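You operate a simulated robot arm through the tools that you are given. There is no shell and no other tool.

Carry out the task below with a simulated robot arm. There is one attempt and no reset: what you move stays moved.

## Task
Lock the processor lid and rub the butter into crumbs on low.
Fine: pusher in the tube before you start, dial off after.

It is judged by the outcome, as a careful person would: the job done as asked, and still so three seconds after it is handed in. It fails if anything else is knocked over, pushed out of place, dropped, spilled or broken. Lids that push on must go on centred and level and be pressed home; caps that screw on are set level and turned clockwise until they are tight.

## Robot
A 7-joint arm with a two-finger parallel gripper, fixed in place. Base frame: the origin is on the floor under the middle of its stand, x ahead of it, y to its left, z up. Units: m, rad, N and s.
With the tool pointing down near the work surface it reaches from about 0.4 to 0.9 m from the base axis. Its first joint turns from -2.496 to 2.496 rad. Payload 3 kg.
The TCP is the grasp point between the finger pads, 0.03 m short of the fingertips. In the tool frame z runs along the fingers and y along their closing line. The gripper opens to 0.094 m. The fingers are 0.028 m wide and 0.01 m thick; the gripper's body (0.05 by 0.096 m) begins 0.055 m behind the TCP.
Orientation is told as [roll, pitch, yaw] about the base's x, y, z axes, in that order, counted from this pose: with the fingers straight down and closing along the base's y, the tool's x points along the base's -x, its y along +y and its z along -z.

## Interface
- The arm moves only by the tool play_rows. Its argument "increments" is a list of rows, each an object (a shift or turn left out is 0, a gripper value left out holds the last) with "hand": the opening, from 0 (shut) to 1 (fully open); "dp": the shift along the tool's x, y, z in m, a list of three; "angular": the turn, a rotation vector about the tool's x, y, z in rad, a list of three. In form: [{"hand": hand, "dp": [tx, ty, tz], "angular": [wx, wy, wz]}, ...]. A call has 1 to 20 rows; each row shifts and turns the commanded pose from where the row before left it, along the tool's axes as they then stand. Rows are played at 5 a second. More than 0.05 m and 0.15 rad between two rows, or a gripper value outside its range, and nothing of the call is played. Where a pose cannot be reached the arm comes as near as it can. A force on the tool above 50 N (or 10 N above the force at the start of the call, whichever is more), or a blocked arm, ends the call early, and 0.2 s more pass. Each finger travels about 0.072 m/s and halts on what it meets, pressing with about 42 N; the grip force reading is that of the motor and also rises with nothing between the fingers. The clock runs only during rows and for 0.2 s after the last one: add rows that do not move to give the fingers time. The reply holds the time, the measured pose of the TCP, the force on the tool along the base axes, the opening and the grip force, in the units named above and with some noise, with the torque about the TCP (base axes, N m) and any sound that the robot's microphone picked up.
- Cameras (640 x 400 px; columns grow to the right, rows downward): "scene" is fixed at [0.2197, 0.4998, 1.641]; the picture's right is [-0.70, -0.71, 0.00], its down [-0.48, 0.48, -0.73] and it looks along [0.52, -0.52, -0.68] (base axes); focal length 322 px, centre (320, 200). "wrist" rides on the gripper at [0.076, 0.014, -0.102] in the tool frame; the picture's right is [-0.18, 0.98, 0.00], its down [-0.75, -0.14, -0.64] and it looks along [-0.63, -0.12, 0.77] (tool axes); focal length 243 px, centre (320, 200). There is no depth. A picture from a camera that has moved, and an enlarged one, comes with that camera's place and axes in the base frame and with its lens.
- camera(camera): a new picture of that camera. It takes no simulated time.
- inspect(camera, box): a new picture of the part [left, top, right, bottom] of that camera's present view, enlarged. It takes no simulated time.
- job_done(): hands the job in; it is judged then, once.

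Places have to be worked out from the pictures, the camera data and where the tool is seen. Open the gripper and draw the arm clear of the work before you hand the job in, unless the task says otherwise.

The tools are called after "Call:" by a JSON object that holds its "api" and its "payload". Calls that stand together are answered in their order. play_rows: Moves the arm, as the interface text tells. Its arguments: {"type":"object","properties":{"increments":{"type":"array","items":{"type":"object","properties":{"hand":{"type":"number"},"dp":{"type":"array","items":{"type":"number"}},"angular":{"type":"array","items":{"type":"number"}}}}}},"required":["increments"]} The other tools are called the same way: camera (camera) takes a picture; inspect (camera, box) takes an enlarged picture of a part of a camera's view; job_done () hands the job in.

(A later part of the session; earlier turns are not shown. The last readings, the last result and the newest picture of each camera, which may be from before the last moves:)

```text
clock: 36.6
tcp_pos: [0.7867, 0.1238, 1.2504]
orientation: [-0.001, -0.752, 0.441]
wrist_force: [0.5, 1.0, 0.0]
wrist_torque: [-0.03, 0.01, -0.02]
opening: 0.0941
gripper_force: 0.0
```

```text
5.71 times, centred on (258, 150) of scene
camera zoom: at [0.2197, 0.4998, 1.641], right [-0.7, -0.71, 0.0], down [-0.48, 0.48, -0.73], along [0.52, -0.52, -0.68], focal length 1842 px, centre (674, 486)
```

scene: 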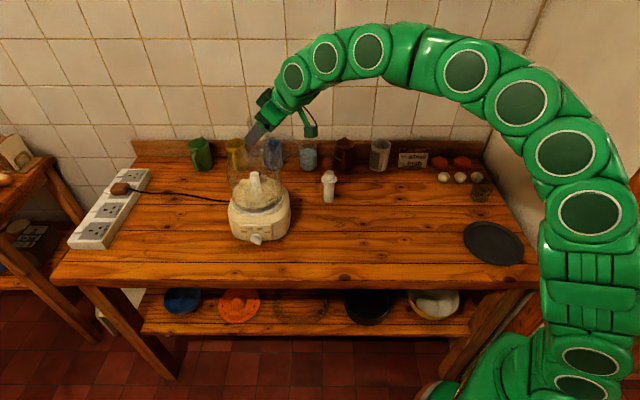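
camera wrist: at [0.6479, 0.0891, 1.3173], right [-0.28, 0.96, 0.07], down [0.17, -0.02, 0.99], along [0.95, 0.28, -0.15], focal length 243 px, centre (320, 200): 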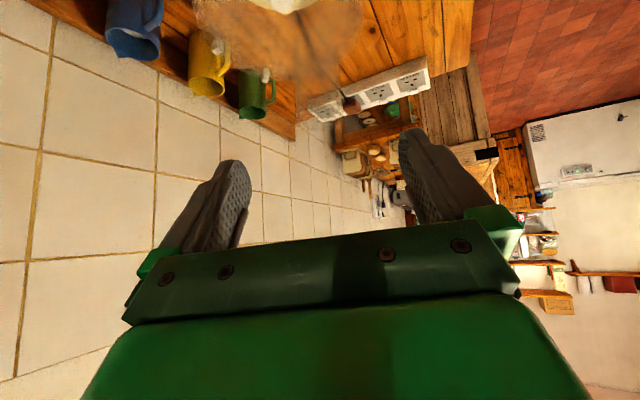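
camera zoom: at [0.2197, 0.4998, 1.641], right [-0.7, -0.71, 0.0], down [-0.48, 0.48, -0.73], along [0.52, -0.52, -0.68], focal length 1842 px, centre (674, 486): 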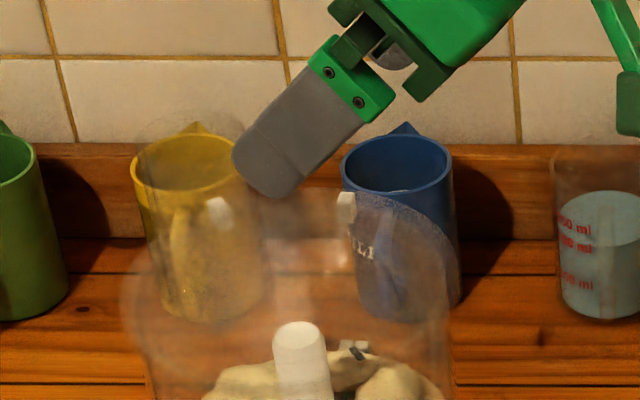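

The tab and tick have shifted a couple of pixels, so the lid may have turned a touch while settling. I'll zoom in on the tube to confirm it's centred between the fingers.

Call:
{"api": "inspect", "payload": {"camera": "wrist", "box": [290, 50, 420, 180]}}

Call:
{"api": "inspect", "payload": {"camera": "scene", "box": [230, 125, 280, 175]}}

```text
3.08 times, centred on (355, 115) of wrist
camera zoom: at [0.6674, 0.0832, 1.2738], right [-0.3, 0.95, 0.13], down [0.16, -0.08, 0.98], along [0.94, 0.31, -0.13], focal length 746 px, centre (212, 462)
```

zoom: 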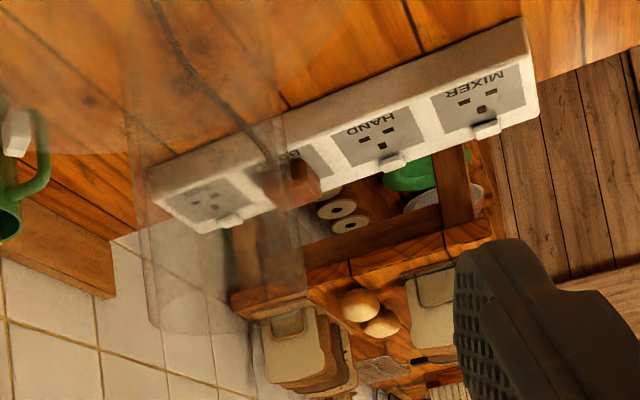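

```text
8.00 times, centred on (255, 150) of scene
camera zoom: at [0.2197, 0.4998, 1.641], right [-0.7, -0.71, 0.0], down [-0.48, 0.48, -0.73], along [0.52, -0.52, -0.68], focal length 2578 px, centre (840, 600)
```

zoom: 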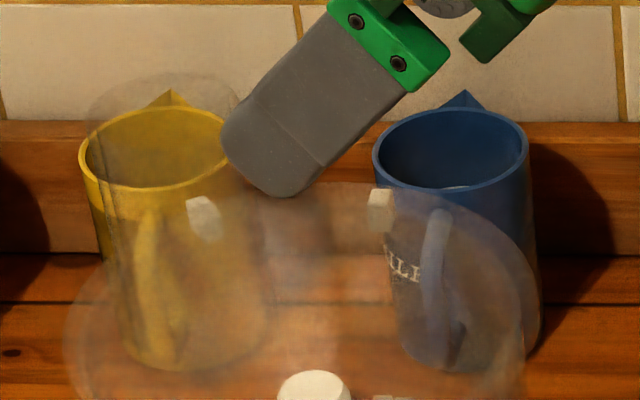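

The tube top triangulates to (0.8645, 0.160, 1.204), well centred between the fingers. I'll advance to straddle it.

Call:
{"api": "play_rows", "payload": {"increments": [{"dp": [-0.0015, 0, 0.03]}, {"dp": [-0.0014, 0, 0.03]}, {"dp": [-0.0014, 0, 0.03]}, {"dp": [-0.0014, 0, 0.0295]}, {}, {}]}}

Call:
{"api": "inspect", "payload": {"camera": "wrist", "box": [100, 0, 480, 240]}}

Call:
{"api": "inspect", "payload": {"camera": "scene", "box": [218, 115, 298, 185]}}

```text
clock: 38.0
tcp_pos: [0.8669, 0.1616, 1.1683]
orientation: [0.003, -0.753, 0.437]
wrist_force: [0.5, -0.1, -0.3]
wrist_torque: [0.04, 0.0, -0.01]
opening: 0.0941
gripper_force: 0.1
```

```text
1.67 times, centred on (290, 120) of wrist
camera zoom: at [0.7471, 0.1213, 1.1904], right [-0.3, 0.95, 0.13], down [0.16, -0.08, 0.98], along [0.94, 0.31, -0.13], focal length 404 px, centre (370, 333)
```

zoom: 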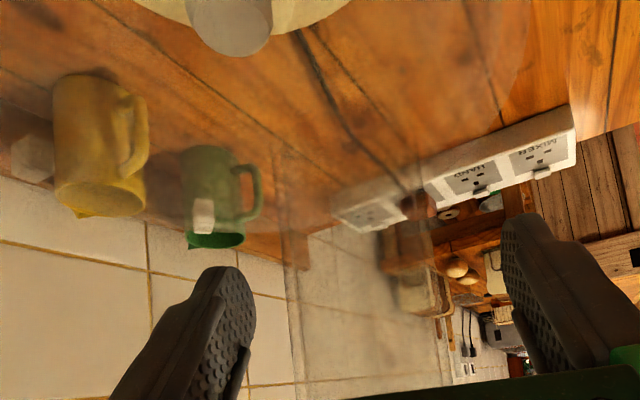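

```text
5.71 times, centred on (258, 150) of scene
camera zoom: at [0.2197, 0.4998, 1.641], right [-0.7, -0.71, 0.0], down [-0.48, 0.48, -0.73], along [0.52, -0.52, -0.68], focal length 1842 px, centre (674, 486)
```

zoom: 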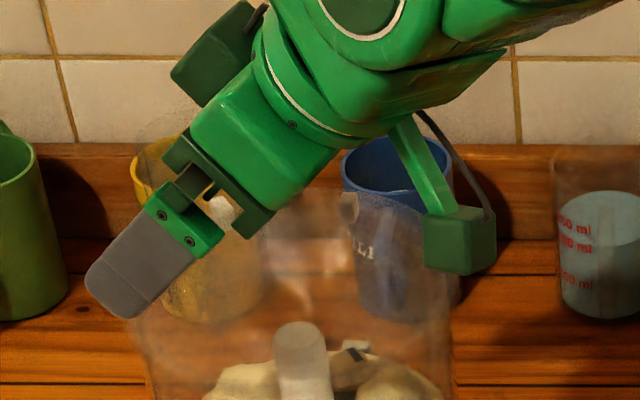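

Well placed and contact-free. I'll close on the tube.

Call:
{"api": "play_rows", "payload": {"increments": [{"hand": 0.62}, {"hand": 0.3}, {}, {}, {}]}}

Call:
{"api": "inspect", "payload": {"camera": "scene", "box": [218, 115, 298, 185]}}

Call:
{"api": "inspect", "payload": {"camera": "wrist", "box": [100, 0, 480, 240]}}

```text
clock: 39.2
tcp_pos: [0.8674, 0.1608, 1.1681]
orientation: [-0.001, -0.753, 0.439]
wrist_force: [-1.9, 0.3, 2.9]
wrist_torque: [-0.37, -0.11, -0.12]
opening: 0.0543
gripper_force: 42.6
```

```text
5.71 times, centred on (258, 150) of scene
camera zoom: at [0.2197, 0.4998, 1.641], right [-0.7, -0.71, 0.0], down [-0.48, 0.48, -0.73], along [0.52, -0.52, -0.68], focal length 1842 px, centre (674, 486)
```

zoom: 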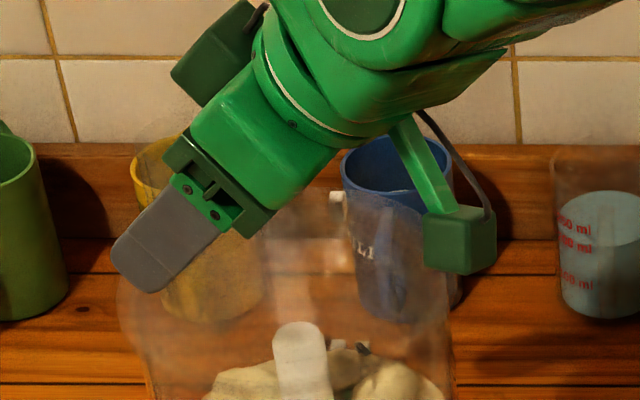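

```text
1.67 times, centred on (290, 120) of wrist
camera zoom: at [0.7471, 0.1212, 1.1906], right [-0.3, 0.95, 0.13], down [0.16, -0.08, 0.98], along [0.94, 0.31, -0.13], focal length 404 px, centre (370, 333)
```

zoom: 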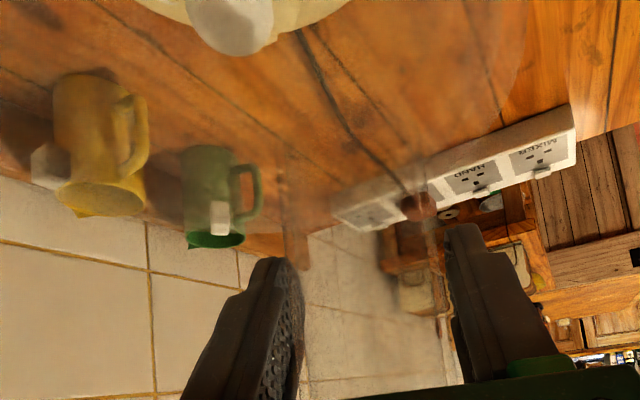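

The grip took hold at 0.054, flat on flat. I'll press down lightly by 2 mm to check that the lid is fully home before turning.

Call:
{"api": "play_rows", "payload": {"increments": [{"dp": [0.0014, 0, 0.0015]}, {}]}}

Call:
{"api": "inspect", "payload": {"camera": "scene", "box": [218, 115, 298, 185]}}

```text
clock: 39.8
tcp_pos: [0.8679, 0.1616, 1.1663]
orientation: [0.001, -0.756, 0.44]
wrist_force: [-6.8, 1.3, 25.3]
wrist_torque: [-0.4, 0.15, -0.39]
opening: 0.0542
gripper_force: 41.9
```

```text
5.71 times, centred on (258, 150) of scene
camera zoom: at [0.2197, 0.4998, 1.641], right [-0.7, -0.71, 0.0], down [-0.48, 0.48, -0.73], along [0.52, -0.52, -0.68], focal length 1842 px, centre (674, 486)
```

zoom: 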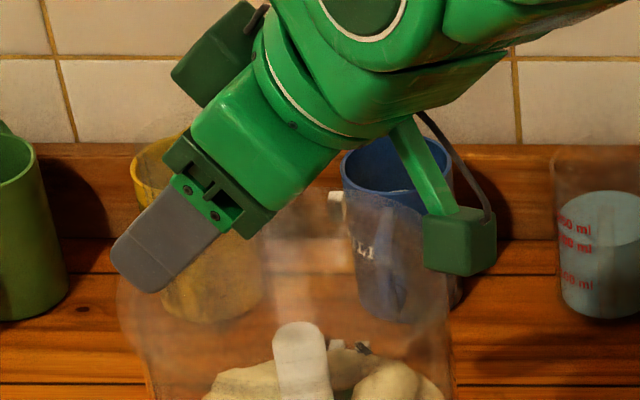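

It's solid: 25 N over 2 mm, centred load, so the lid is down on the rim. I'll ease most of that off and start turning clockwise about the bowl axis, a few degrees at a time.

Call:
{"api": "play_rows", "payload": {"increments": [{"dp": [-0.0007, 0, -0.0008]}, {"dp": [-0.00154, -0.00183, 0.00144], "angular": [0.0547, 0, 0.0584]}, {"dp": [-0.00154, -0.00183, 0.00144], "angular": [0.0547, 0, 0.0584]}, {}]}}

Call:
{"api": "inspect", "payload": {"camera": "scene", "box": [218, 115, 298, 185]}}

Call:
{"api": "inspect", "payload": {"camera": "wrist", "box": [100, 0, 480, 240]}}

```text
clock: 40.8
tcp_pos: [0.8725, 0.1602, 1.1673]
orientation: [0.001, -0.754, 0.277]
wrist_force: [-1.9, 0.9, 24.0]
wrist_torque: [-0.49, -0.05, -0.03]
opening: 0.0541
gripper_force: 41.7
```

```text
5.71 times, centred on (258, 150) of scene
camera zoom: at [0.2197, 0.4998, 1.641], right [-0.7, -0.71, 0.0], down [-0.48, 0.48, -0.73], along [0.52, -0.52, -0.68], focal length 1842 px, centre (674, 486)
```

zoom: 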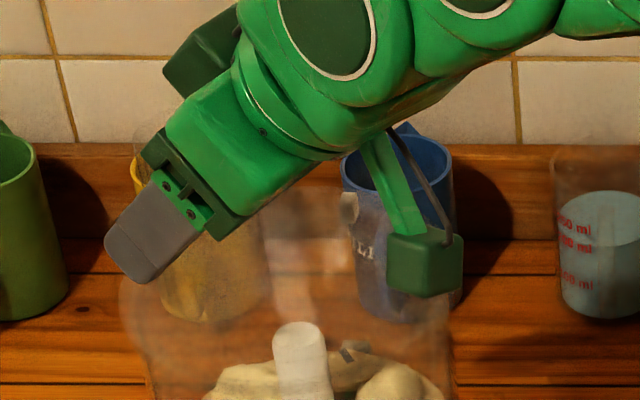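

```text
1.67 times, centred on (290, 120) of wrist
camera zoom: at [0.7464, 0.139, 1.1897], right [-0.14, 0.98, 0.13], down [0.15, -0.11, 0.98], along [0.98, 0.16, -0.13], focal length 404 px, centre (370, 333)
```

zoom: 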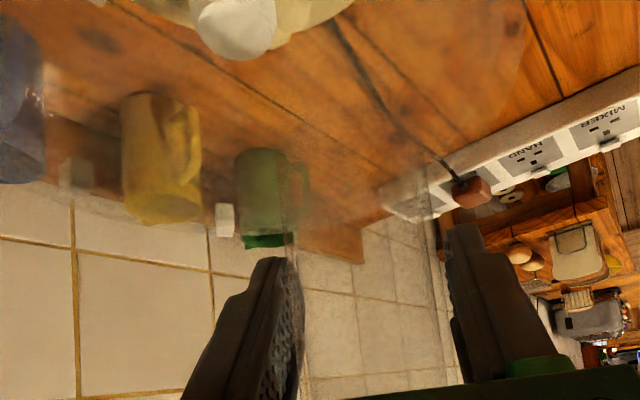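

The lid is following the turn smoothly with little torque. The tab is now near -14.5°. I'll ease the vertical load slightly and keep turning.

Call:
{"api": "play_rows", "payload": {"increments": [{"dp": [-0.00194, -0.00183, 0.00104], "angular": [0.0547, 0, 0.0584]}, {"dp": [-0.00174, -0.00183, 0.00124], "angular": [0.0547, 0, 0.0584]}, {"dp": [-0.00154, -0.00183, 0.00144], "angular": [0.0547, 0, 0.0584]}, {}]}}

Call:
{"api": "inspect", "payload": {"camera": "scene", "box": [218, 115, 298, 185]}}

Call:
{"api": "inspect", "payload": {"camera": "wrist", "box": [100, 0, 480, 240]}}

```text
clock: 41.8
tcp_pos: [0.8783, 0.1568, 1.1672]
orientation: [0.0, -0.751, 0.038]
wrist_force: [4.4, 19.8, 11.1]
wrist_torque: [0.84, -0.76, 0.25]
opening: 0.0543
gripper_force: 41.8
```

```text
5.71 times, centred on (258, 150) of scene
camera zoom: at [0.2197, 0.4998, 1.641], right [-0.7, -0.71, 0.0], down [-0.48, 0.48, -0.73], along [0.52, -0.52, -0.68], focal length 1842 px, centre (674, 486)
```

zoom: 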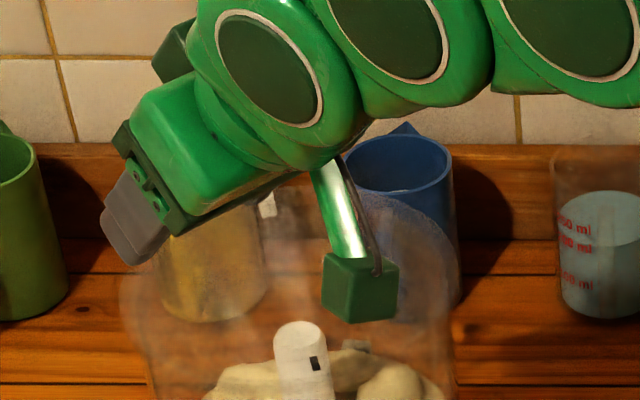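

```text
1.67 times, centred on (290, 120) of wrist
camera zoom: at [0.7514, 0.1654, 1.1899], right [0.1, 0.99, 0.13], down [0.12, -0.14, 0.98], along [0.99, -0.08, -0.13], focal length 404 px, centre (370, 333)
```

zoom: 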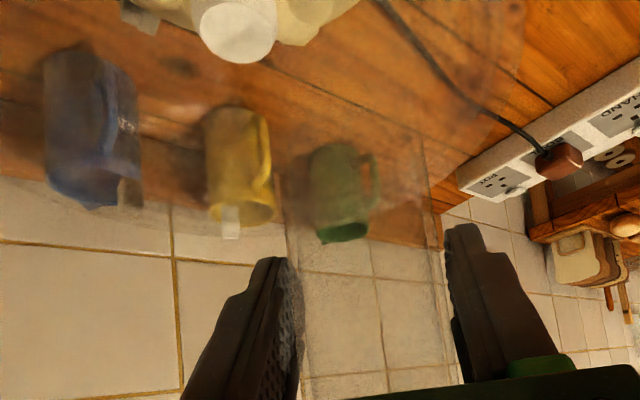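

The tab is at about -27°, confirmed from both cameras, and it is turning freely, but there's 20 N sideways in +y. I'll relieve that by 1 mm and continue.

Call:
{"api": "play_rows", "payload": {"increments": [{"dp": [0, 0.001, 0]}, {"dp": [-0.00154, -0.00183, 0.00144], "angular": [0.0547, 0, 0.0584]}, {"dp": [-0.00154, -0.00183, 0.00144], "angular": [0.0547, 0, 0.0584]}, {}]}}

Call:
{"api": "inspect", "payload": {"camera": "scene", "box": [218, 115, 298, 185]}}

Call:
{"api": "inspect", "payload": {"camera": "wrist", "box": [100, 0, 480, 240]}}

```text
clock: 42.8
tcp_pos: [0.883, 0.1524, 1.1666]
orientation: [-0.001, -0.751, -0.122]
wrist_force: [10.5, 12.2, 11.1]
wrist_torque: [0.55, -0.52, 0.19]
opening: 0.0541
gripper_force: 41.5
```

```text
5.71 times, centred on (258, 150) of scene
camera zoom: at [0.2197, 0.4998, 1.641], right [-0.7, -0.71, 0.0], down [-0.48, 0.48, -0.73], along [0.52, -0.52, -0.68], focal length 1842 px, centre (674, 486)
```

zoom: 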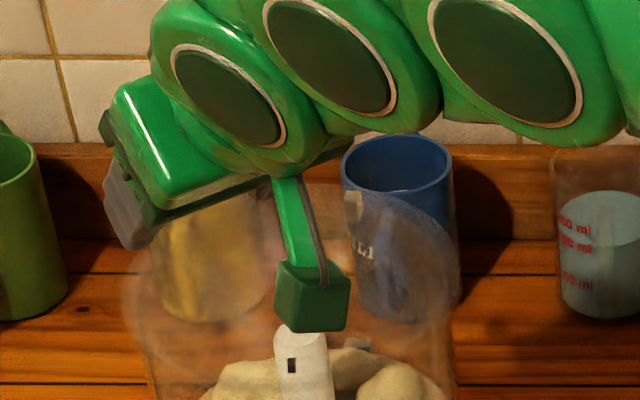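

```text
1.67 times, centred on (290, 120) of wrist
camera zoom: at [0.7592, 0.1813, 1.1902], right [0.25, 0.96, 0.13], down [0.09, -0.15, 0.98], along [0.96, -0.24, -0.13], focal length 404 px, centre (370, 333)
```

zoom: 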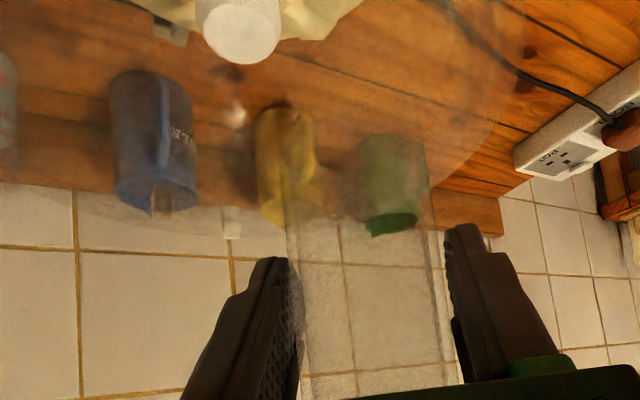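

The tab is near -36° and closing on the catch. I'll relieve the side load a little and turn another 7°, watching for the stop or a click.

Call:
{"api": "play_rows", "payload": {"increments": [{"dp": [-0.00045, 0.00078, 0.00042]}, {"dp": [-0.00154, -0.00183, 0.00144], "angular": [0.0547, 0, 0.0584]}, {"dp": [-0.00077, -0.00092, 0.00072], "angular": [0.0273, 0, 0.0292]}, {}]}}

Call:
{"api": "inspect", "payload": {"camera": "scene", "box": [218, 115, 298, 185]}}

Call:
{"api": "inspect", "payload": {"camera": "wrist", "box": [100, 0, 480, 240]}}

```text
clock: 43.8
tcp_pos: [0.8875, 0.1502, 1.1669]
orientation: [0.002, -0.753, -0.24]
wrist_force: [5.9, 17.8, 12.8]
wrist_torque: [0.8, -0.06, -0.26]
opening: 0.0543
gripper_force: 41.8
```

```text
5.71 times, centred on (258, 150) of scene
camera zoom: at [0.2197, 0.4998, 1.641], right [-0.7, -0.71, 0.0], down [-0.48, 0.48, -0.73], along [0.52, -0.52, -0.68], focal length 1842 px, centre (674, 486)
```

zoom: 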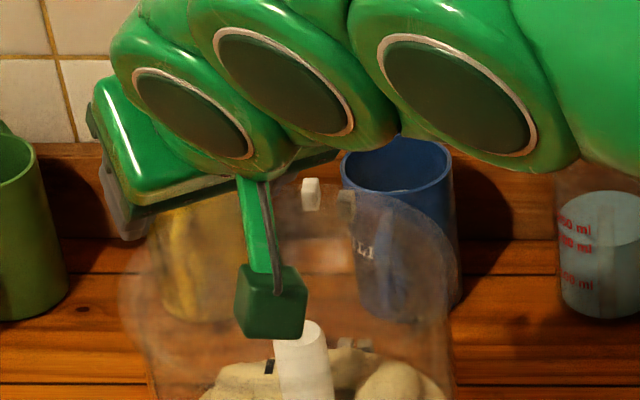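

```text
1.67 times, centred on (290, 120) of wrist
camera zoom: at [0.7672, 0.1941, 1.1901], right [0.36, 0.92, 0.13], down [0.07, -0.16, 0.98], along [0.93, -0.35, -0.13], focal length 404 px, centre (370, 333)
```

zoom: 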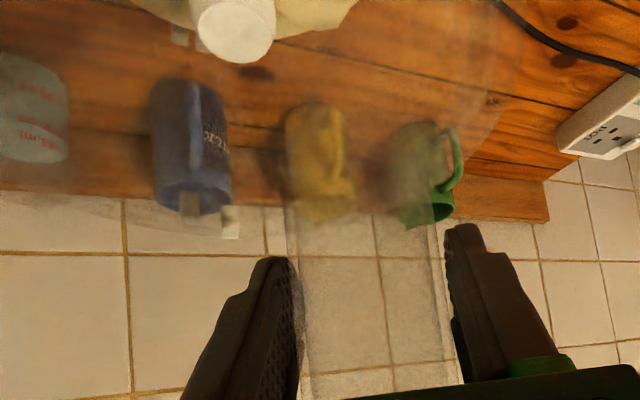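

The tab and catch are now close together, with centres about 12° apart. I'll zoom in to see exactly how they will meet.

Call:
{"api": "inspect", "payload": {"camera": "scene", "box": [250, 140, 280, 165]}}

Call:
{"api": "inspect", "payload": {"camera": "wrist", "box": [190, 90, 270, 160]}}

```text
16.00 times, centred on (265, 152) of scene
camera zoom: at [0.2197, 0.4998, 1.641], right [-0.7, -0.71, 0.0], down [-0.48, 0.48, -0.73], along [0.52, -0.52, -0.68], focal length 5156 px, centre (1200, 960)
```

zoom: 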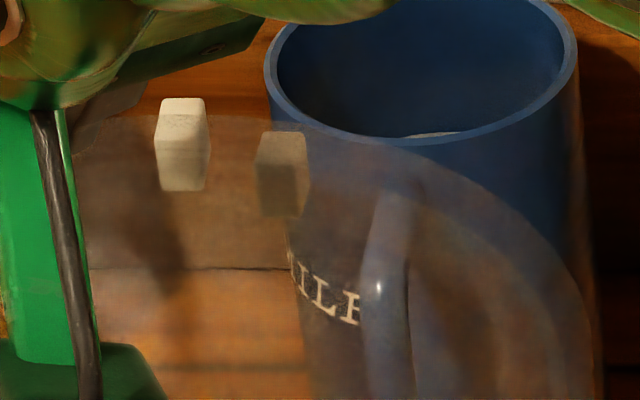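

```text
5.71 times, centred on (230, 125) of wrist
camera zoom: at [0.7672, 0.1941, 1.1901], right [0.36, 0.92, 0.13], down [0.07, -0.16, 0.98], along [0.93, -0.35, -0.13], focal length 1386 px, centre (834, 629)
```

zoom: 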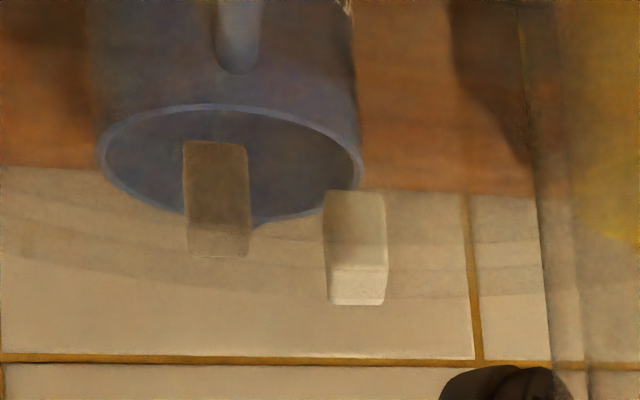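

The tab and catch blocks line up at the same height and will meet edge to edge. I'll relieve the side load and continue in small steps.

Call:
{"api": "play_rows", "payload": {"increments": [{"dp": [0.00014, 0.00078, -0.00013]}, {"dp": [-0.00077, -0.00092, 0.00072], "angular": [0.0273, 0, 0.0292]}, {"dp": [-0.00077, -0.00092, 0.00072], "angular": [0.0273, 0, 0.0292]}, {}]}}

Call:
{"api": "inspect", "payload": {"camera": "scene", "box": [250, 140, 280, 165]}}

Call:
{"api": "inspect", "payload": {"camera": "wrist", "box": [190, 90, 270, 160]}}

```text
clock: 44.8
tcp_pos: [0.887, 0.1479, 1.1674]
orientation: [0.003, -0.754, -0.322]
wrist_force: [17.8, 10.0, 18.4]
wrist_torque: [0.96, -0.19, 0.19]
opening: 0.054
gripper_force: 42.0
```

```text
16.00 times, centred on (265, 152) of scene
camera zoom: at [0.2197, 0.4998, 1.641], right [-0.7, -0.71, 0.0], down [-0.48, 0.48, -0.73], along [0.52, -0.52, -0.68], focal length 5156 px, centre (1200, 960)
```

zoom: 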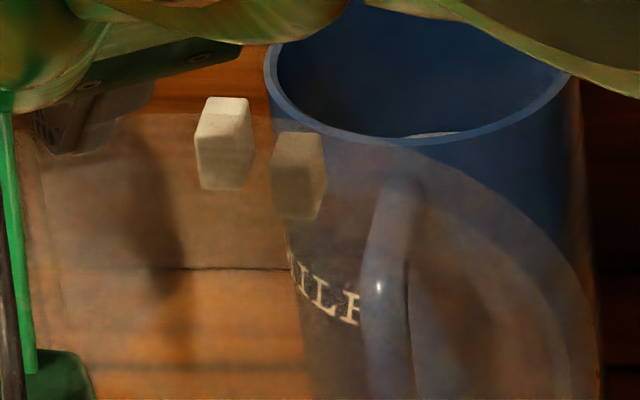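

```text
5.71 times, centred on (230, 125) of wrist
camera zoom: at [0.7722, 0.2009, 1.1904], right [0.44, 0.89, 0.13], down [0.06, -0.17, 0.98], along [0.9, -0.42, -0.13], focal length 1386 px, centre (834, 629)
```

zoom: 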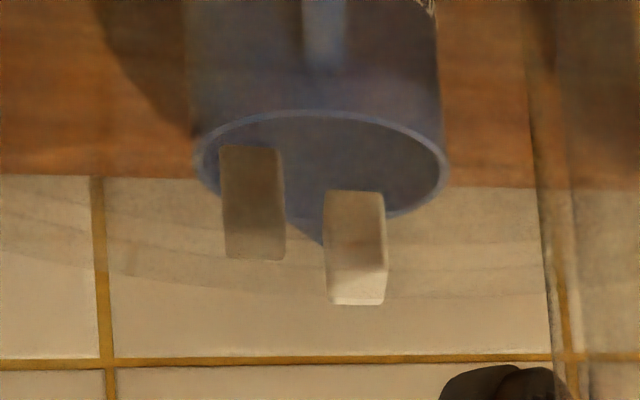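

The catch itself is moving along with the lid, so either the bowl or the whole processor is turning. I need to check the base before going on.

Call:
{"api": "camera", "payload": {"camera": "scene"}}

Call:
{"api": "inspect", "payload": {"camera": "scene", "box": [215, 155, 305, 250]}}

```text
taken
```

scene: 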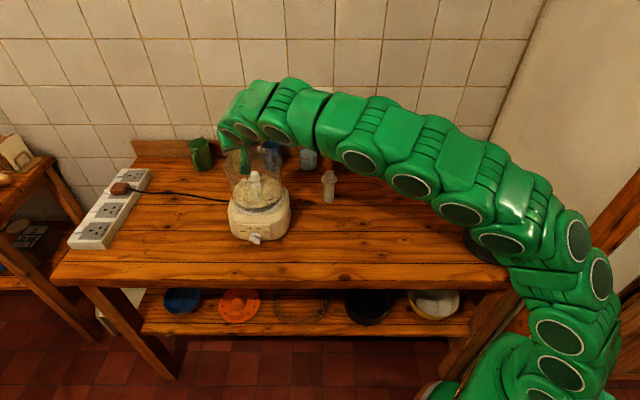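

```text
4.21 times, centred on (260, 202) of scene
camera zoom: at [0.2197, 0.4998, 1.641], right [-0.7, -0.71, 0.0], down [-0.48, 0.48, -0.73], along [0.52, -0.52, -0.68], focal length 1357 px, centre (573, 190)
```

zoom: 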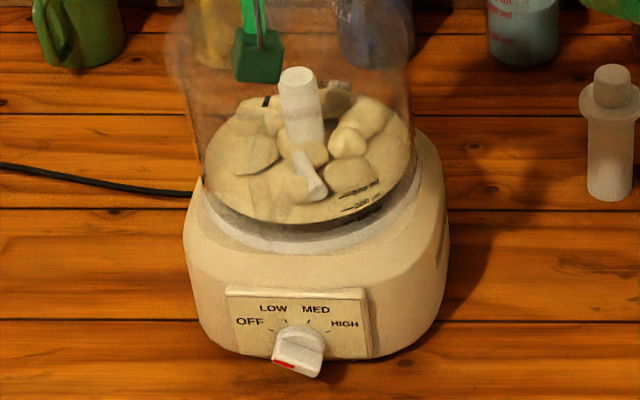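

The base turned about 1° and the bowl a few degrees; my side and vertical loads are dragging them by friction. I'll unload the grip in all directions before turning further.

Call:
{"api": "play_rows", "payload": {"increments": [{"dp": [-0.00154, 0.00114, -0.00034]}, {}]}}

```text
clock: 45.4
tcp_pos: [0.8894, 0.1494, 1.1662]
orientation: [0.0, -0.751, -0.321]
wrist_force: [12.4, 5.9, 7.9]
wrist_torque: [0.2, 0.12, 0.09]
opening: 0.0541
gripper_force: 41.8
```

Loads are dropping: 12 N and 6 N sideways, 8 N up. One more small relief.

Call:
{"api": "play_rows", "payload": {"increments": [{"dp": [-0.00112, 0.00085, 0.00023]}, {}]}}

Call:
{"api": "inspect", "payload": {"camera": "scene", "box": [250, 140, 280, 165]}}

Call:
{"api": "inspect", "payload": {"camera": "wrist", "box": [190, 90, 270, 160]}}

Call:
{"api": "inspect", "payload": {"camera": "scene", "box": [215, 155, 305, 250]}}

```text
clock: 46.0
tcp_pos: [0.8908, 0.1494, 1.1659]
orientation: [0.001, -0.748, -0.32]
wrist_force: [-1.3, 13.4, -2.0]
wrist_torque: [0.45, 0.2, -0.33]
opening: 0.0545
gripper_force: 42.0
```

```text
16.00 times, centred on (265, 152) of scene
camera zoom: at [0.2197, 0.4998, 1.641], right [-0.7, -0.71, 0.0], down [-0.48, 0.48, -0.73], along [0.52, -0.52, -0.68], focal length 5156 px, centre (1200, 960)
```

zoom: 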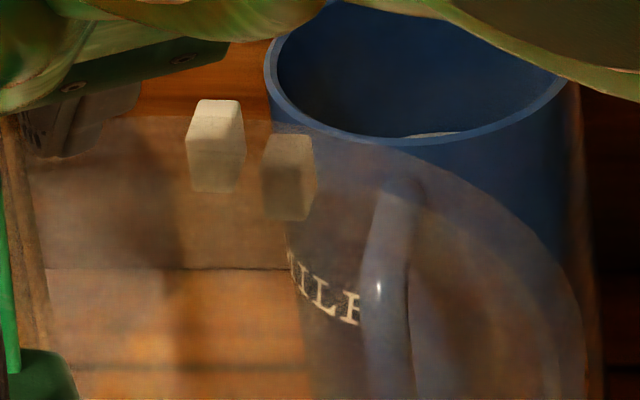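

```text
5.71 times, centred on (230, 125) of wrist
camera zoom: at [0.7742, 0.2024, 1.19], right [0.44, 0.89, 0.13], down [0.06, -0.17, 0.98], along [0.9, -0.42, -0.13], focal length 1386 px, centre (834, 629)
```

zoom: 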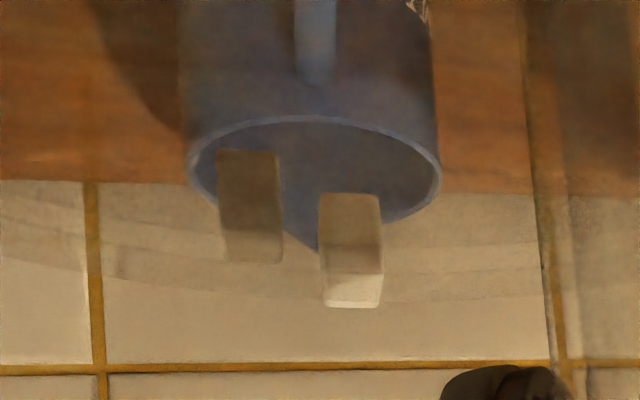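

```text
4.21 times, centred on (260, 202) of scene
camera zoom: at [0.2197, 0.4998, 1.641], right [-0.7, -0.71, 0.0], down [-0.48, 0.48, -0.73], along [0.52, -0.52, -0.68], focal length 1357 px, centre (573, 190)
```

zoom: 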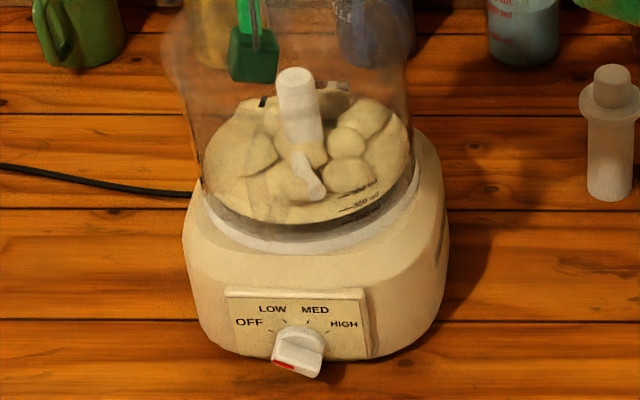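

The unloaded tab and catch keep their gap while both shift together, and the base stays put. With the load low, I'll turn in small steps and check whether the gap closes.

Call:
{"api": "play_rows", "payload": {"increments": [{"dp": [0.0001, 0.0006, -0.0001]}, {"dp": [-0.00077, -0.00082, 0.00072], "angular": [0.0273, 0, 0.0292]}, {}]}}

Call:
{"api": "inspect", "payload": {"camera": "scene", "box": [250, 140, 280, 165]}}

Call:
{"api": "inspect", "payload": {"camera": "wrist", "box": [190, 90, 270, 160]}}

Call:
{"api": "inspect", "payload": {"camera": "scene", "box": [215, 155, 305, 250]}}

```text
clock: 46.8
tcp_pos: [0.891, 0.1475, 1.1655]
orientation: [-0.001, -0.748, -0.359]
wrist_force: [1.2, 9.6, -10.9]
wrist_torque: [0.58, -0.54, -0.26]
opening: 0.0543
gripper_force: 42.3
```

```text
16.00 times, centred on (265, 152) of scene
camera zoom: at [0.2197, 0.4998, 1.641], right [-0.7, -0.71, 0.0], down [-0.48, 0.48, -0.73], along [0.52, -0.52, -0.68], focal length 5156 px, centre (1200, 960)
```

zoom: 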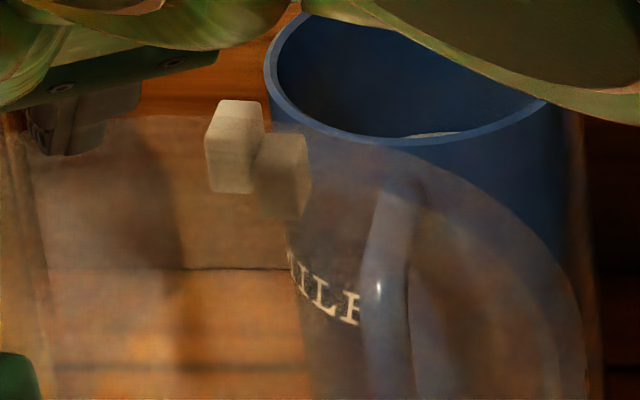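

```text
5.71 times, centred on (230, 125) of wrist
camera zoom: at [0.7774, 0.2059, 1.19], right [0.47, 0.87, 0.12], down [0.06, -0.17, 0.98], along [0.88, -0.46, -0.13], focal length 1386 px, centre (834, 629)
```

zoom: 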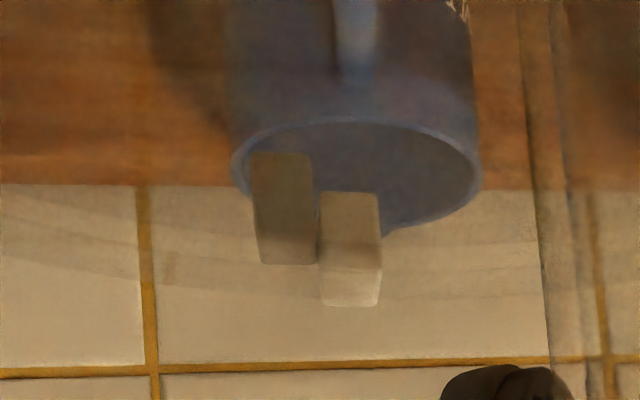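

```text
4.21 times, centred on (260, 202) of scene
camera zoom: at [0.2197, 0.4998, 1.641], right [-0.7, -0.71, 0.0], down [-0.48, 0.48, -0.73], along [0.52, -0.52, -0.68], focal length 1357 px, centre (573, 190)
```

zoom: 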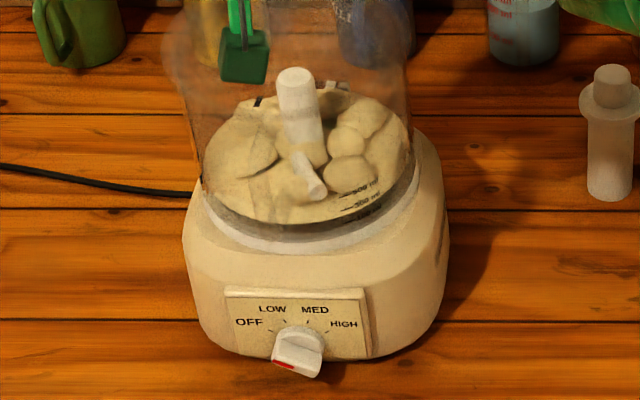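

The tab's edge now meets the catch's edge, and the lid resists upward (-11 N), as if held down by the lock. I'll relieve the lift and turn another small step to feel for the stop.

Call:
{"api": "play_rows", "payload": {"increments": [{"dp": [0.0006, 0.0004, 0.0007]}, {"dp": [-0.0005, -0.00055, 0.00048], "angular": [0.0182, 0, 0.0195]}, {}]}}

Call:
{"api": "inspect", "payload": {"camera": "scene", "box": [250, 140, 280, 165]}}

Call:
{"api": "inspect", "payload": {"camera": "wrist", "box": [190, 90, 270, 160]}}

Call:
{"api": "inspect", "payload": {"camera": "scene", "box": [215, 155, 305, 250]}}

```text
clock: 47.6
tcp_pos: [0.8918, 0.1492, 1.1664]
orientation: [0.0, -0.75, -0.387]
wrist_force: [2.8, -0.8, -16.6]
wrist_torque: [-0.18, 0.13, 0.05]
opening: 0.0541
gripper_force: 41.7
```

```text
16.00 times, centred on (265, 152) of scene
camera zoom: at [0.2197, 0.4998, 1.641], right [-0.7, -0.71, 0.0], down [-0.48, 0.48, -0.73], along [0.52, -0.52, -0.68], focal length 5156 px, centre (1200, 960)
```

zoom: 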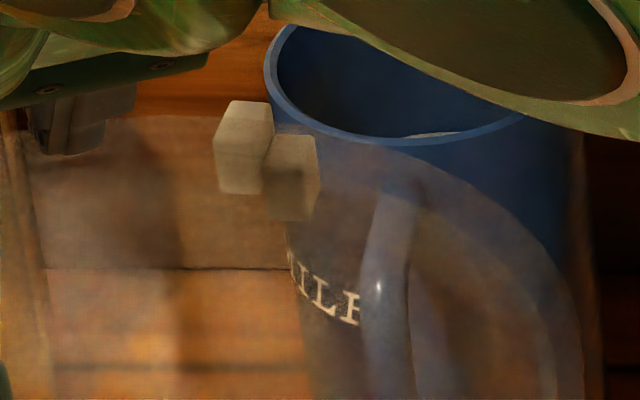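

```text
5.71 times, centred on (230, 125) of wrist
camera zoom: at [0.7802, 0.2086, 1.1899], right [0.5, 0.86, 0.12], down [0.05, -0.17, 0.98], along [0.87, -0.48, -0.13], focal length 1386 px, centre (834, 629)
```

zoom: 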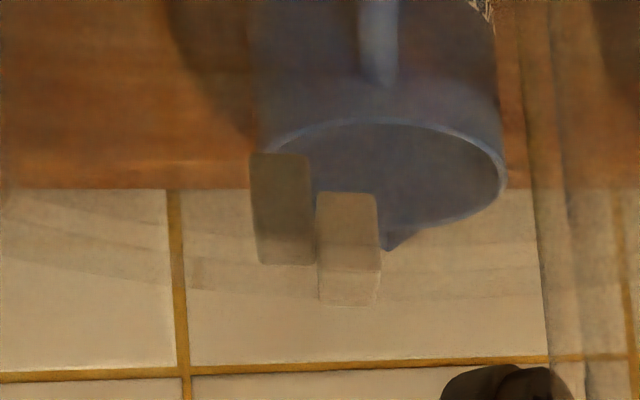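

```text
4.21 times, centred on (260, 202) of scene
camera zoom: at [0.2197, 0.4998, 1.641], right [-0.7, -0.71, 0.0], down [-0.48, 0.48, -0.73], along [0.52, -0.52, -0.68], focal length 1357 px, centre (573, 190)
```

zoom: 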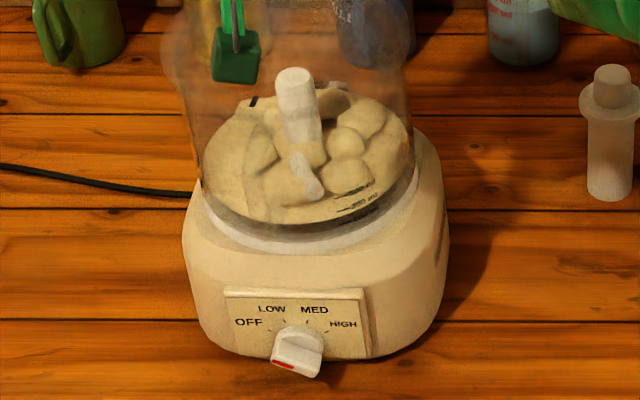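

The tab is abutting the catch and moves rigidly with it, and the lid now resists being lifted (16 N), so it is retained: that's the locked stop. I'll take the pull off and check the readings before releasing.

Call:
{"api": "play_rows", "payload": {"increments": [{"dp": [0.0009, 0, 0.001]}, {}]}}

```text
clock: 48.2
tcp_pos: [0.8919, 0.1479, 1.1657]
orientation: [-0.001, -0.752, -0.388]
wrist_force: [2.5, -2.2, -5.1]
wrist_torque: [0.14, 0.9, 0.13]
opening: 0.054
gripper_force: 42.0
```

Loads are small now. I'll open slowly and back straight off along the tool axis.

Call:
{"api": "play_rows", "payload": {"increments": [{"hand": 0.62}, {"hand": 0.75}, {"hand": 1.0}, {}, {}, {"dp": [0, 0, -0.03]}, {"dp": [0, 0, -0.04]}, {"dp": [0, 0, -0.04]}, {"dp": [0, 0, -0.03]}, {}]}}

Call:
{"api": "inspect", "payload": {"camera": "scene", "box": [210, 115, 310, 250]}}

Call:
{"api": "inspect", "payload": {"camera": "scene", "box": [225, 125, 295, 180]}}

Call:
{"api": "camera", "payload": {"camera": "wrist"}}

```text
clock: 50.4
tcp_pos: [0.8026, 0.1869, 1.2676]
orientation: [0.001, -0.752, -0.387]
wrist_force: [0.0, 0.2, -0.2]
wrist_torque: [0.02, 0.01, 0.01]
opening: 0.0942
gripper_force: 0.0
```

```text
2.96 times, centred on (260, 182) of scene
camera zoom: at [0.2197, 0.4998, 1.641], right [-0.7, -0.71, 0.0], down [-0.48, 0.48, -0.73], along [0.52, -0.52, -0.68], focal length 955 px, centre (498, 252)
```

zoom: 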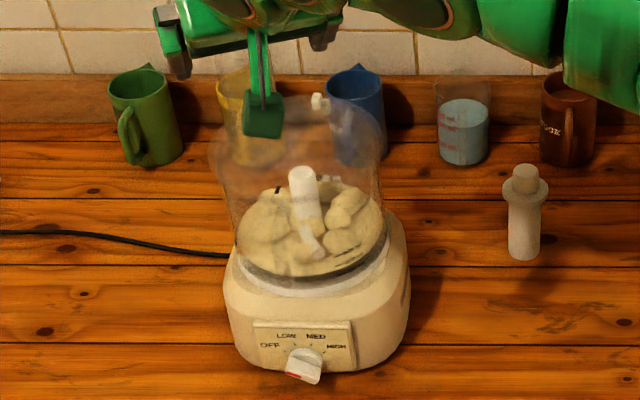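

```text
7.27 times, centred on (260, 152) of scene
camera zoom: at [0.2197, 0.4998, 1.641], right [-0.7, -0.71, 0.0], down [-0.48, 0.48, -0.73], along [0.52, -0.52, -0.68], focal length 2344 px, centre (756, 546)
```

zoom: 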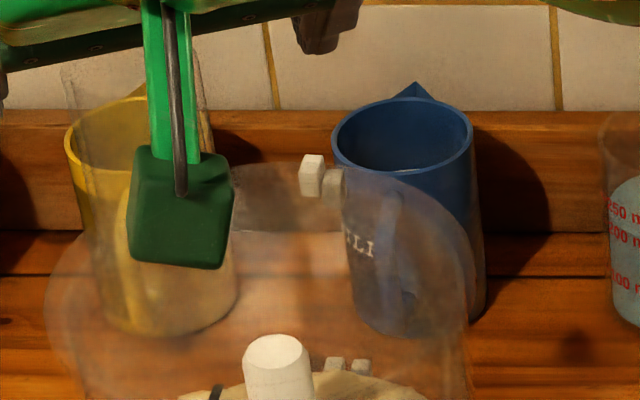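

```text
taken
camera wrist: at [0.6917, 0.2469, 1.2925], right [0.5, 0.86, 0.13], down [0.05, -0.17, 0.98], along [0.87, -0.48, -0.13], focal length 243 px, centre (320, 200)
```

wrist: 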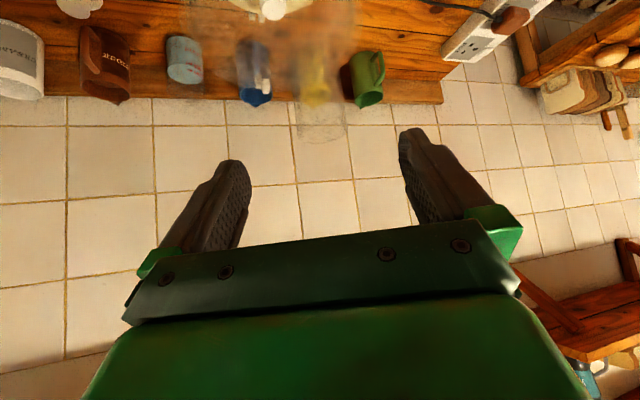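

The lid is locked: its tab sits against the catch, and the base reads square and still on OFF. Next is the pusher near (0.787, -0.1025). I'll draw back around the bowl and move to where I can view it.

Call:
{"api": "play_rows", "payload": {"increments": [{"dp": [0.0179, -0.0305, -0.0259]}, {"dp": [0.0179, -0.0305, -0.0259]}, {"dp": [0.0179, -0.0305, -0.0259]}, {"angular": [-0.0936, 0, -0.1]}, {}]}}

Call:
{"api": "inspect", "payload": {"camera": "scene", "box": [220, 115, 300, 185]}}

Call:
{"api": "camera", "payload": {"camera": "wrist"}}

```text
clock: 51.6
tcp_pos: [0.6812, 0.1345, 1.2879]
orientation: [-0.002, -0.752, -0.249]
wrist_force: [-0.5, -0.6, 0.6]
wrist_torque: [-0.02, 0.0, 0.01]
opening: 0.0943
gripper_force: 0.1
```

```text
5.71 times, centred on (260, 150) of scene
camera zoom: at [0.2197, 0.4998, 1.641], right [-0.7, -0.71, 0.0], down [-0.48, 0.48, -0.73], along [0.52, -0.52, -0.68], focal length 1842 px, centre (663, 486)
```

zoom: 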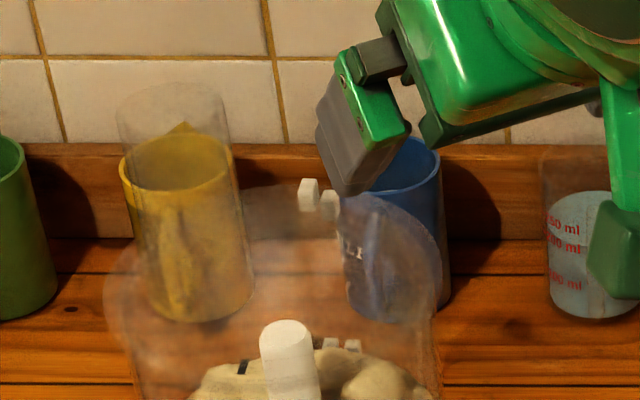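

```text
taken
camera wrist: at [0.5618, 0.179, 1.3117], right [0.37, 0.92, 0.13], down [0.07, -0.16, 0.98], along [0.92, -0.36, -0.13], focal length 243 px, centre (320, 200)
```

wrist: 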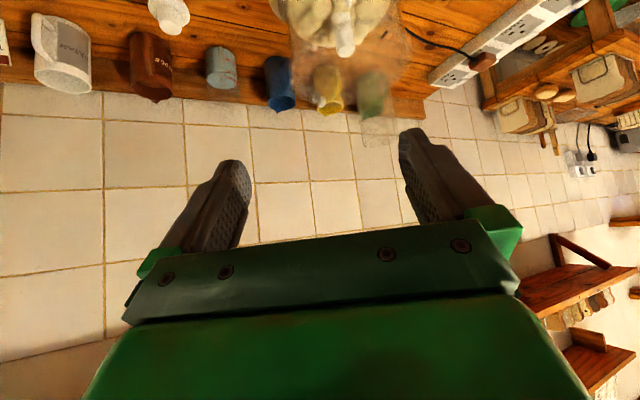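

The scene shows the lid seated with its tab tight against the catch. I'll measure the tube's new position from the wrist view as well.

Call:
{"api": "inspect", "payload": {"camera": "wrist", "box": [270, 0, 430, 160]}}

Call:
{"api": "inspect", "payload": {"camera": "scene", "box": [230, 120, 270, 160]}}

Call:
{"api": "inspect", "payload": {"camera": "scene", "box": [310, 160, 350, 210]}}

```text
2.50 times, centred on (350, 80) of wrist
camera zoom: at [0.5618, 0.179, 1.3117], right [0.37, 0.92, 0.13], down [0.07, -0.16, 0.98], along [0.92, -0.36, -0.13], focal length 606 px, centre (245, 500)
```

zoom: 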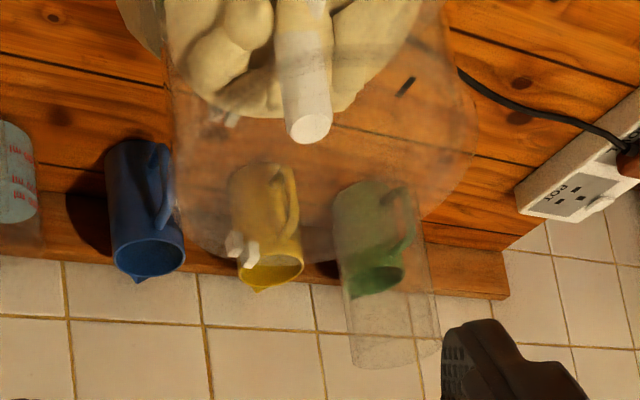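

```text
10.00 times, centred on (250, 140) of scene
camera zoom: at [0.2197, 0.4998, 1.641], right [-0.7, -0.71, 0.0], down [-0.48, 0.48, -0.73], along [0.52, -0.52, -0.68], focal length 3223 px, centre (1020, 800)
```

zoom: 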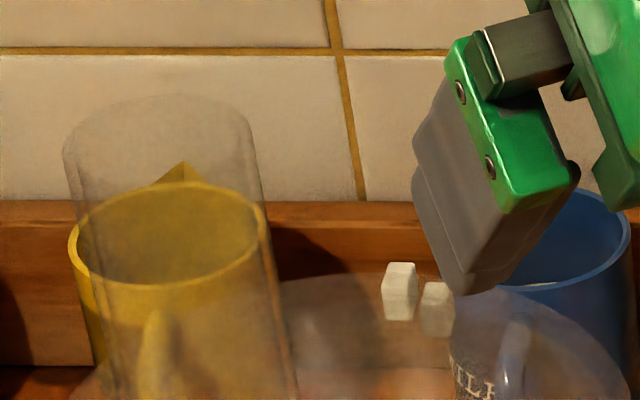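

```text
8.00 times, centred on (330, 185) of scene
camera zoom: at [0.2197, 0.4998, 1.641], right [-0.7, -0.71, 0.0], down [-0.48, 0.48, -0.73], along [0.52, -0.52, -0.68], focal length 2578 px, centre (240, 320)
```

zoom: 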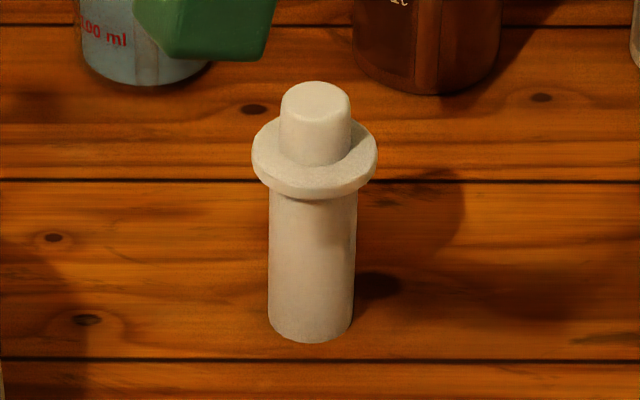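

The tube top is now at (0.8856, 0.1507, 1.204). The pusher has a ~38 mm body, a 53 mm flange and a 28 mm knob. I'll move closer to the pusher and refine its position.

Call:
{"api": "play_rows", "payload": {"increments": [{"dp": [0.0237, -0.033, 0.0134]}, {"dp": [0.0237, -0.033, 0.0134]}, {"dp": [0.0237, -0.033, 0.0134]}, {"dp": [0.0237, -0.033, 0.0134]}, {"dp": [0.0237, -0.033, 0.0134]}, {}, {}]}}

Call:
{"api": "camera", "payload": {"camera": "wrist"}}

Call:
{"api": "inspect", "payload": {"camera": "wrist", "box": [220, 20, 420, 220]}}

```text
clock: 53.2
tcp_pos: [0.5991, -0.0159, 1.1556]
orientation: [-0.001, -0.753, -0.251]
wrist_force: [-0.6, -0.6, 0.0]
wrist_torque: [0.01, 0.03, -0.01]
opening: 0.0941
gripper_force: 0.1
```

```text
taken
camera wrist: at [0.4804, 0.0286, 1.1789], right [0.37, 0.92, 0.13], down [0.07, -0.17, 0.98], along [0.92, -0.36, -0.13], focal length 243 px, centre (320, 200)
```

wrist: 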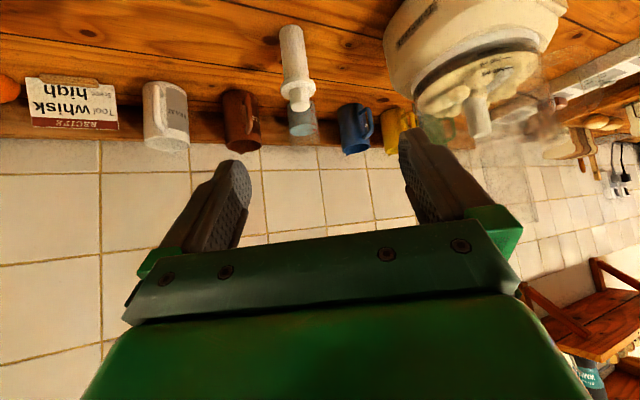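

```text
2.00 times, centred on (320, 120) of wrist
camera zoom: at [0.4804, 0.0286, 1.1789], right [0.37, 0.92, 0.13], down [0.07, -0.17, 0.98], along [0.92, -0.36, -0.13], focal length 485 px, centre (320, 360)
```

zoom: 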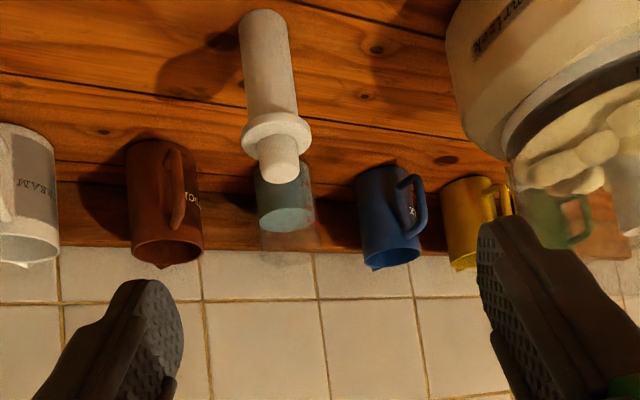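

The pusher's knob top is at (0.7855, -0.103, 0.998) and its flange top at z ≈ 0.972. I'll take a near-horizontal grip (about 75° tilt) on the knob so I can later reach over the tube, and go to a pre-grasp point behind it.

Call:
{"api": "play_rows", "payload": {"increments": [{"angular": [-0.0827, 0, -0.0883]}, {"angular": [0, -0.1368, 0]}, {"angular": [0, -0.1368, 0]}, {"angular": [0, -0.1368, 0]}, {"angular": [0, -0.1368, 0]}, {"dp": [0.0268, -0.0156, 0.0313]}, {"dp": [0.0268, -0.0156, 0.0313]}, {"dp": [0.0268, -0.0156, 0.0313]}, {"dp": [0.0266, -0.0154, 0.0314]}, {}, {}]}}

Call:
{"api": "camera", "payload": {"camera": "wrist"}}

Call:
{"api": "camera", "payload": {"camera": "scene"}}

```text
clock: 55.6
tcp_pos: [0.6922, -0.0797, 1.0372]
orientation: [0.003, -1.228, -0.132]
wrist_force: [-0.5, -0.4, -0.4]
wrist_torque: [-0.01, 0.0, 0.01]
opening: 0.0937
gripper_force: 0.1
out of reach, approached as far as the arm can: row 4, 5, 6
```

```text
taken
camera wrist: at [0.5729, -0.05, 1.0008], right [0.19, 0.97, 0.17], down [-0.37, -0.1, 0.93], along [0.91, -0.24, 0.34], focal length 243 px, centre (320, 200)
```

wrist: 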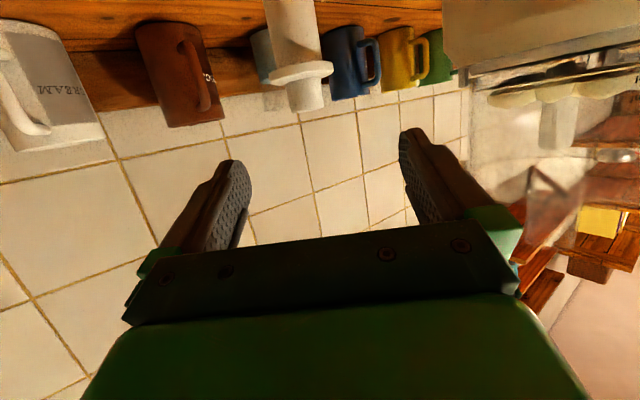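

```text
taken
```

scene: 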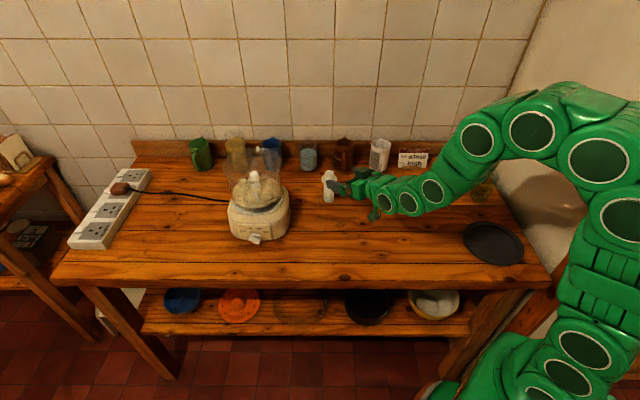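

Some rows ran out of wrist travel and the tilt ended at 70°, which is usable. I'll line up laterally with the knob and zoom in to check.

Call:
{"api": "play_rows", "payload": {"increments": [{"dp": [0.0105, -0.0109, 0.0072]}, {}, {}]}}

Call:
{"api": "inspect", "payload": {"camera": "wrist", "box": [220, 0, 420, 200]}}

Call:
{"api": "inspect", "payload": {"camera": "scene", "box": [310, 160, 390, 220]}}

```text
clock: 56.4
tcp_pos: [0.6945, -0.0918, 1.0266]
orientation: [0.002, -1.228, -0.131]
wrist_force: [-0.5, -0.8, 0.4]
wrist_torque: [-0.01, 0.02, 0.01]
opening: 0.0941
gripper_force: 0.0
```

```text
2.00 times, centred on (320, 100) of wrist
camera zoom: at [0.5752, -0.0611, 0.9908], right [0.19, 0.97, 0.17], down [-0.37, -0.1, 0.93], along [0.91, -0.24, 0.34], focal length 485 px, centre (320, 400)
```

zoom: 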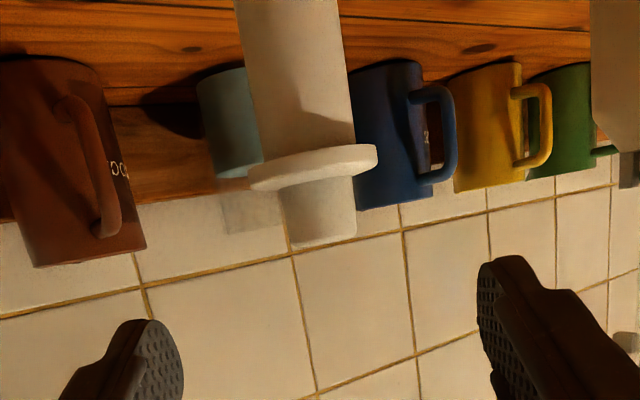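

```text
6.67 times, centred on (350, 190) of scene
camera zoom: at [0.2197, 0.4998, 1.641], right [-0.7, -0.71, 0.0], down [-0.48, 0.48, -0.73], along [0.52, -0.52, -0.68], focal length 2148 px, centre (120, 267)
```

zoom: 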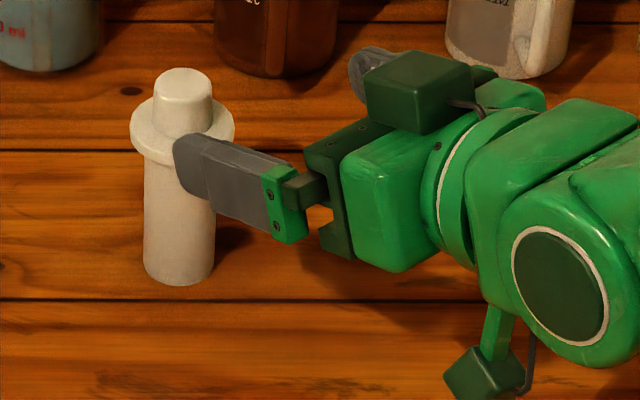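

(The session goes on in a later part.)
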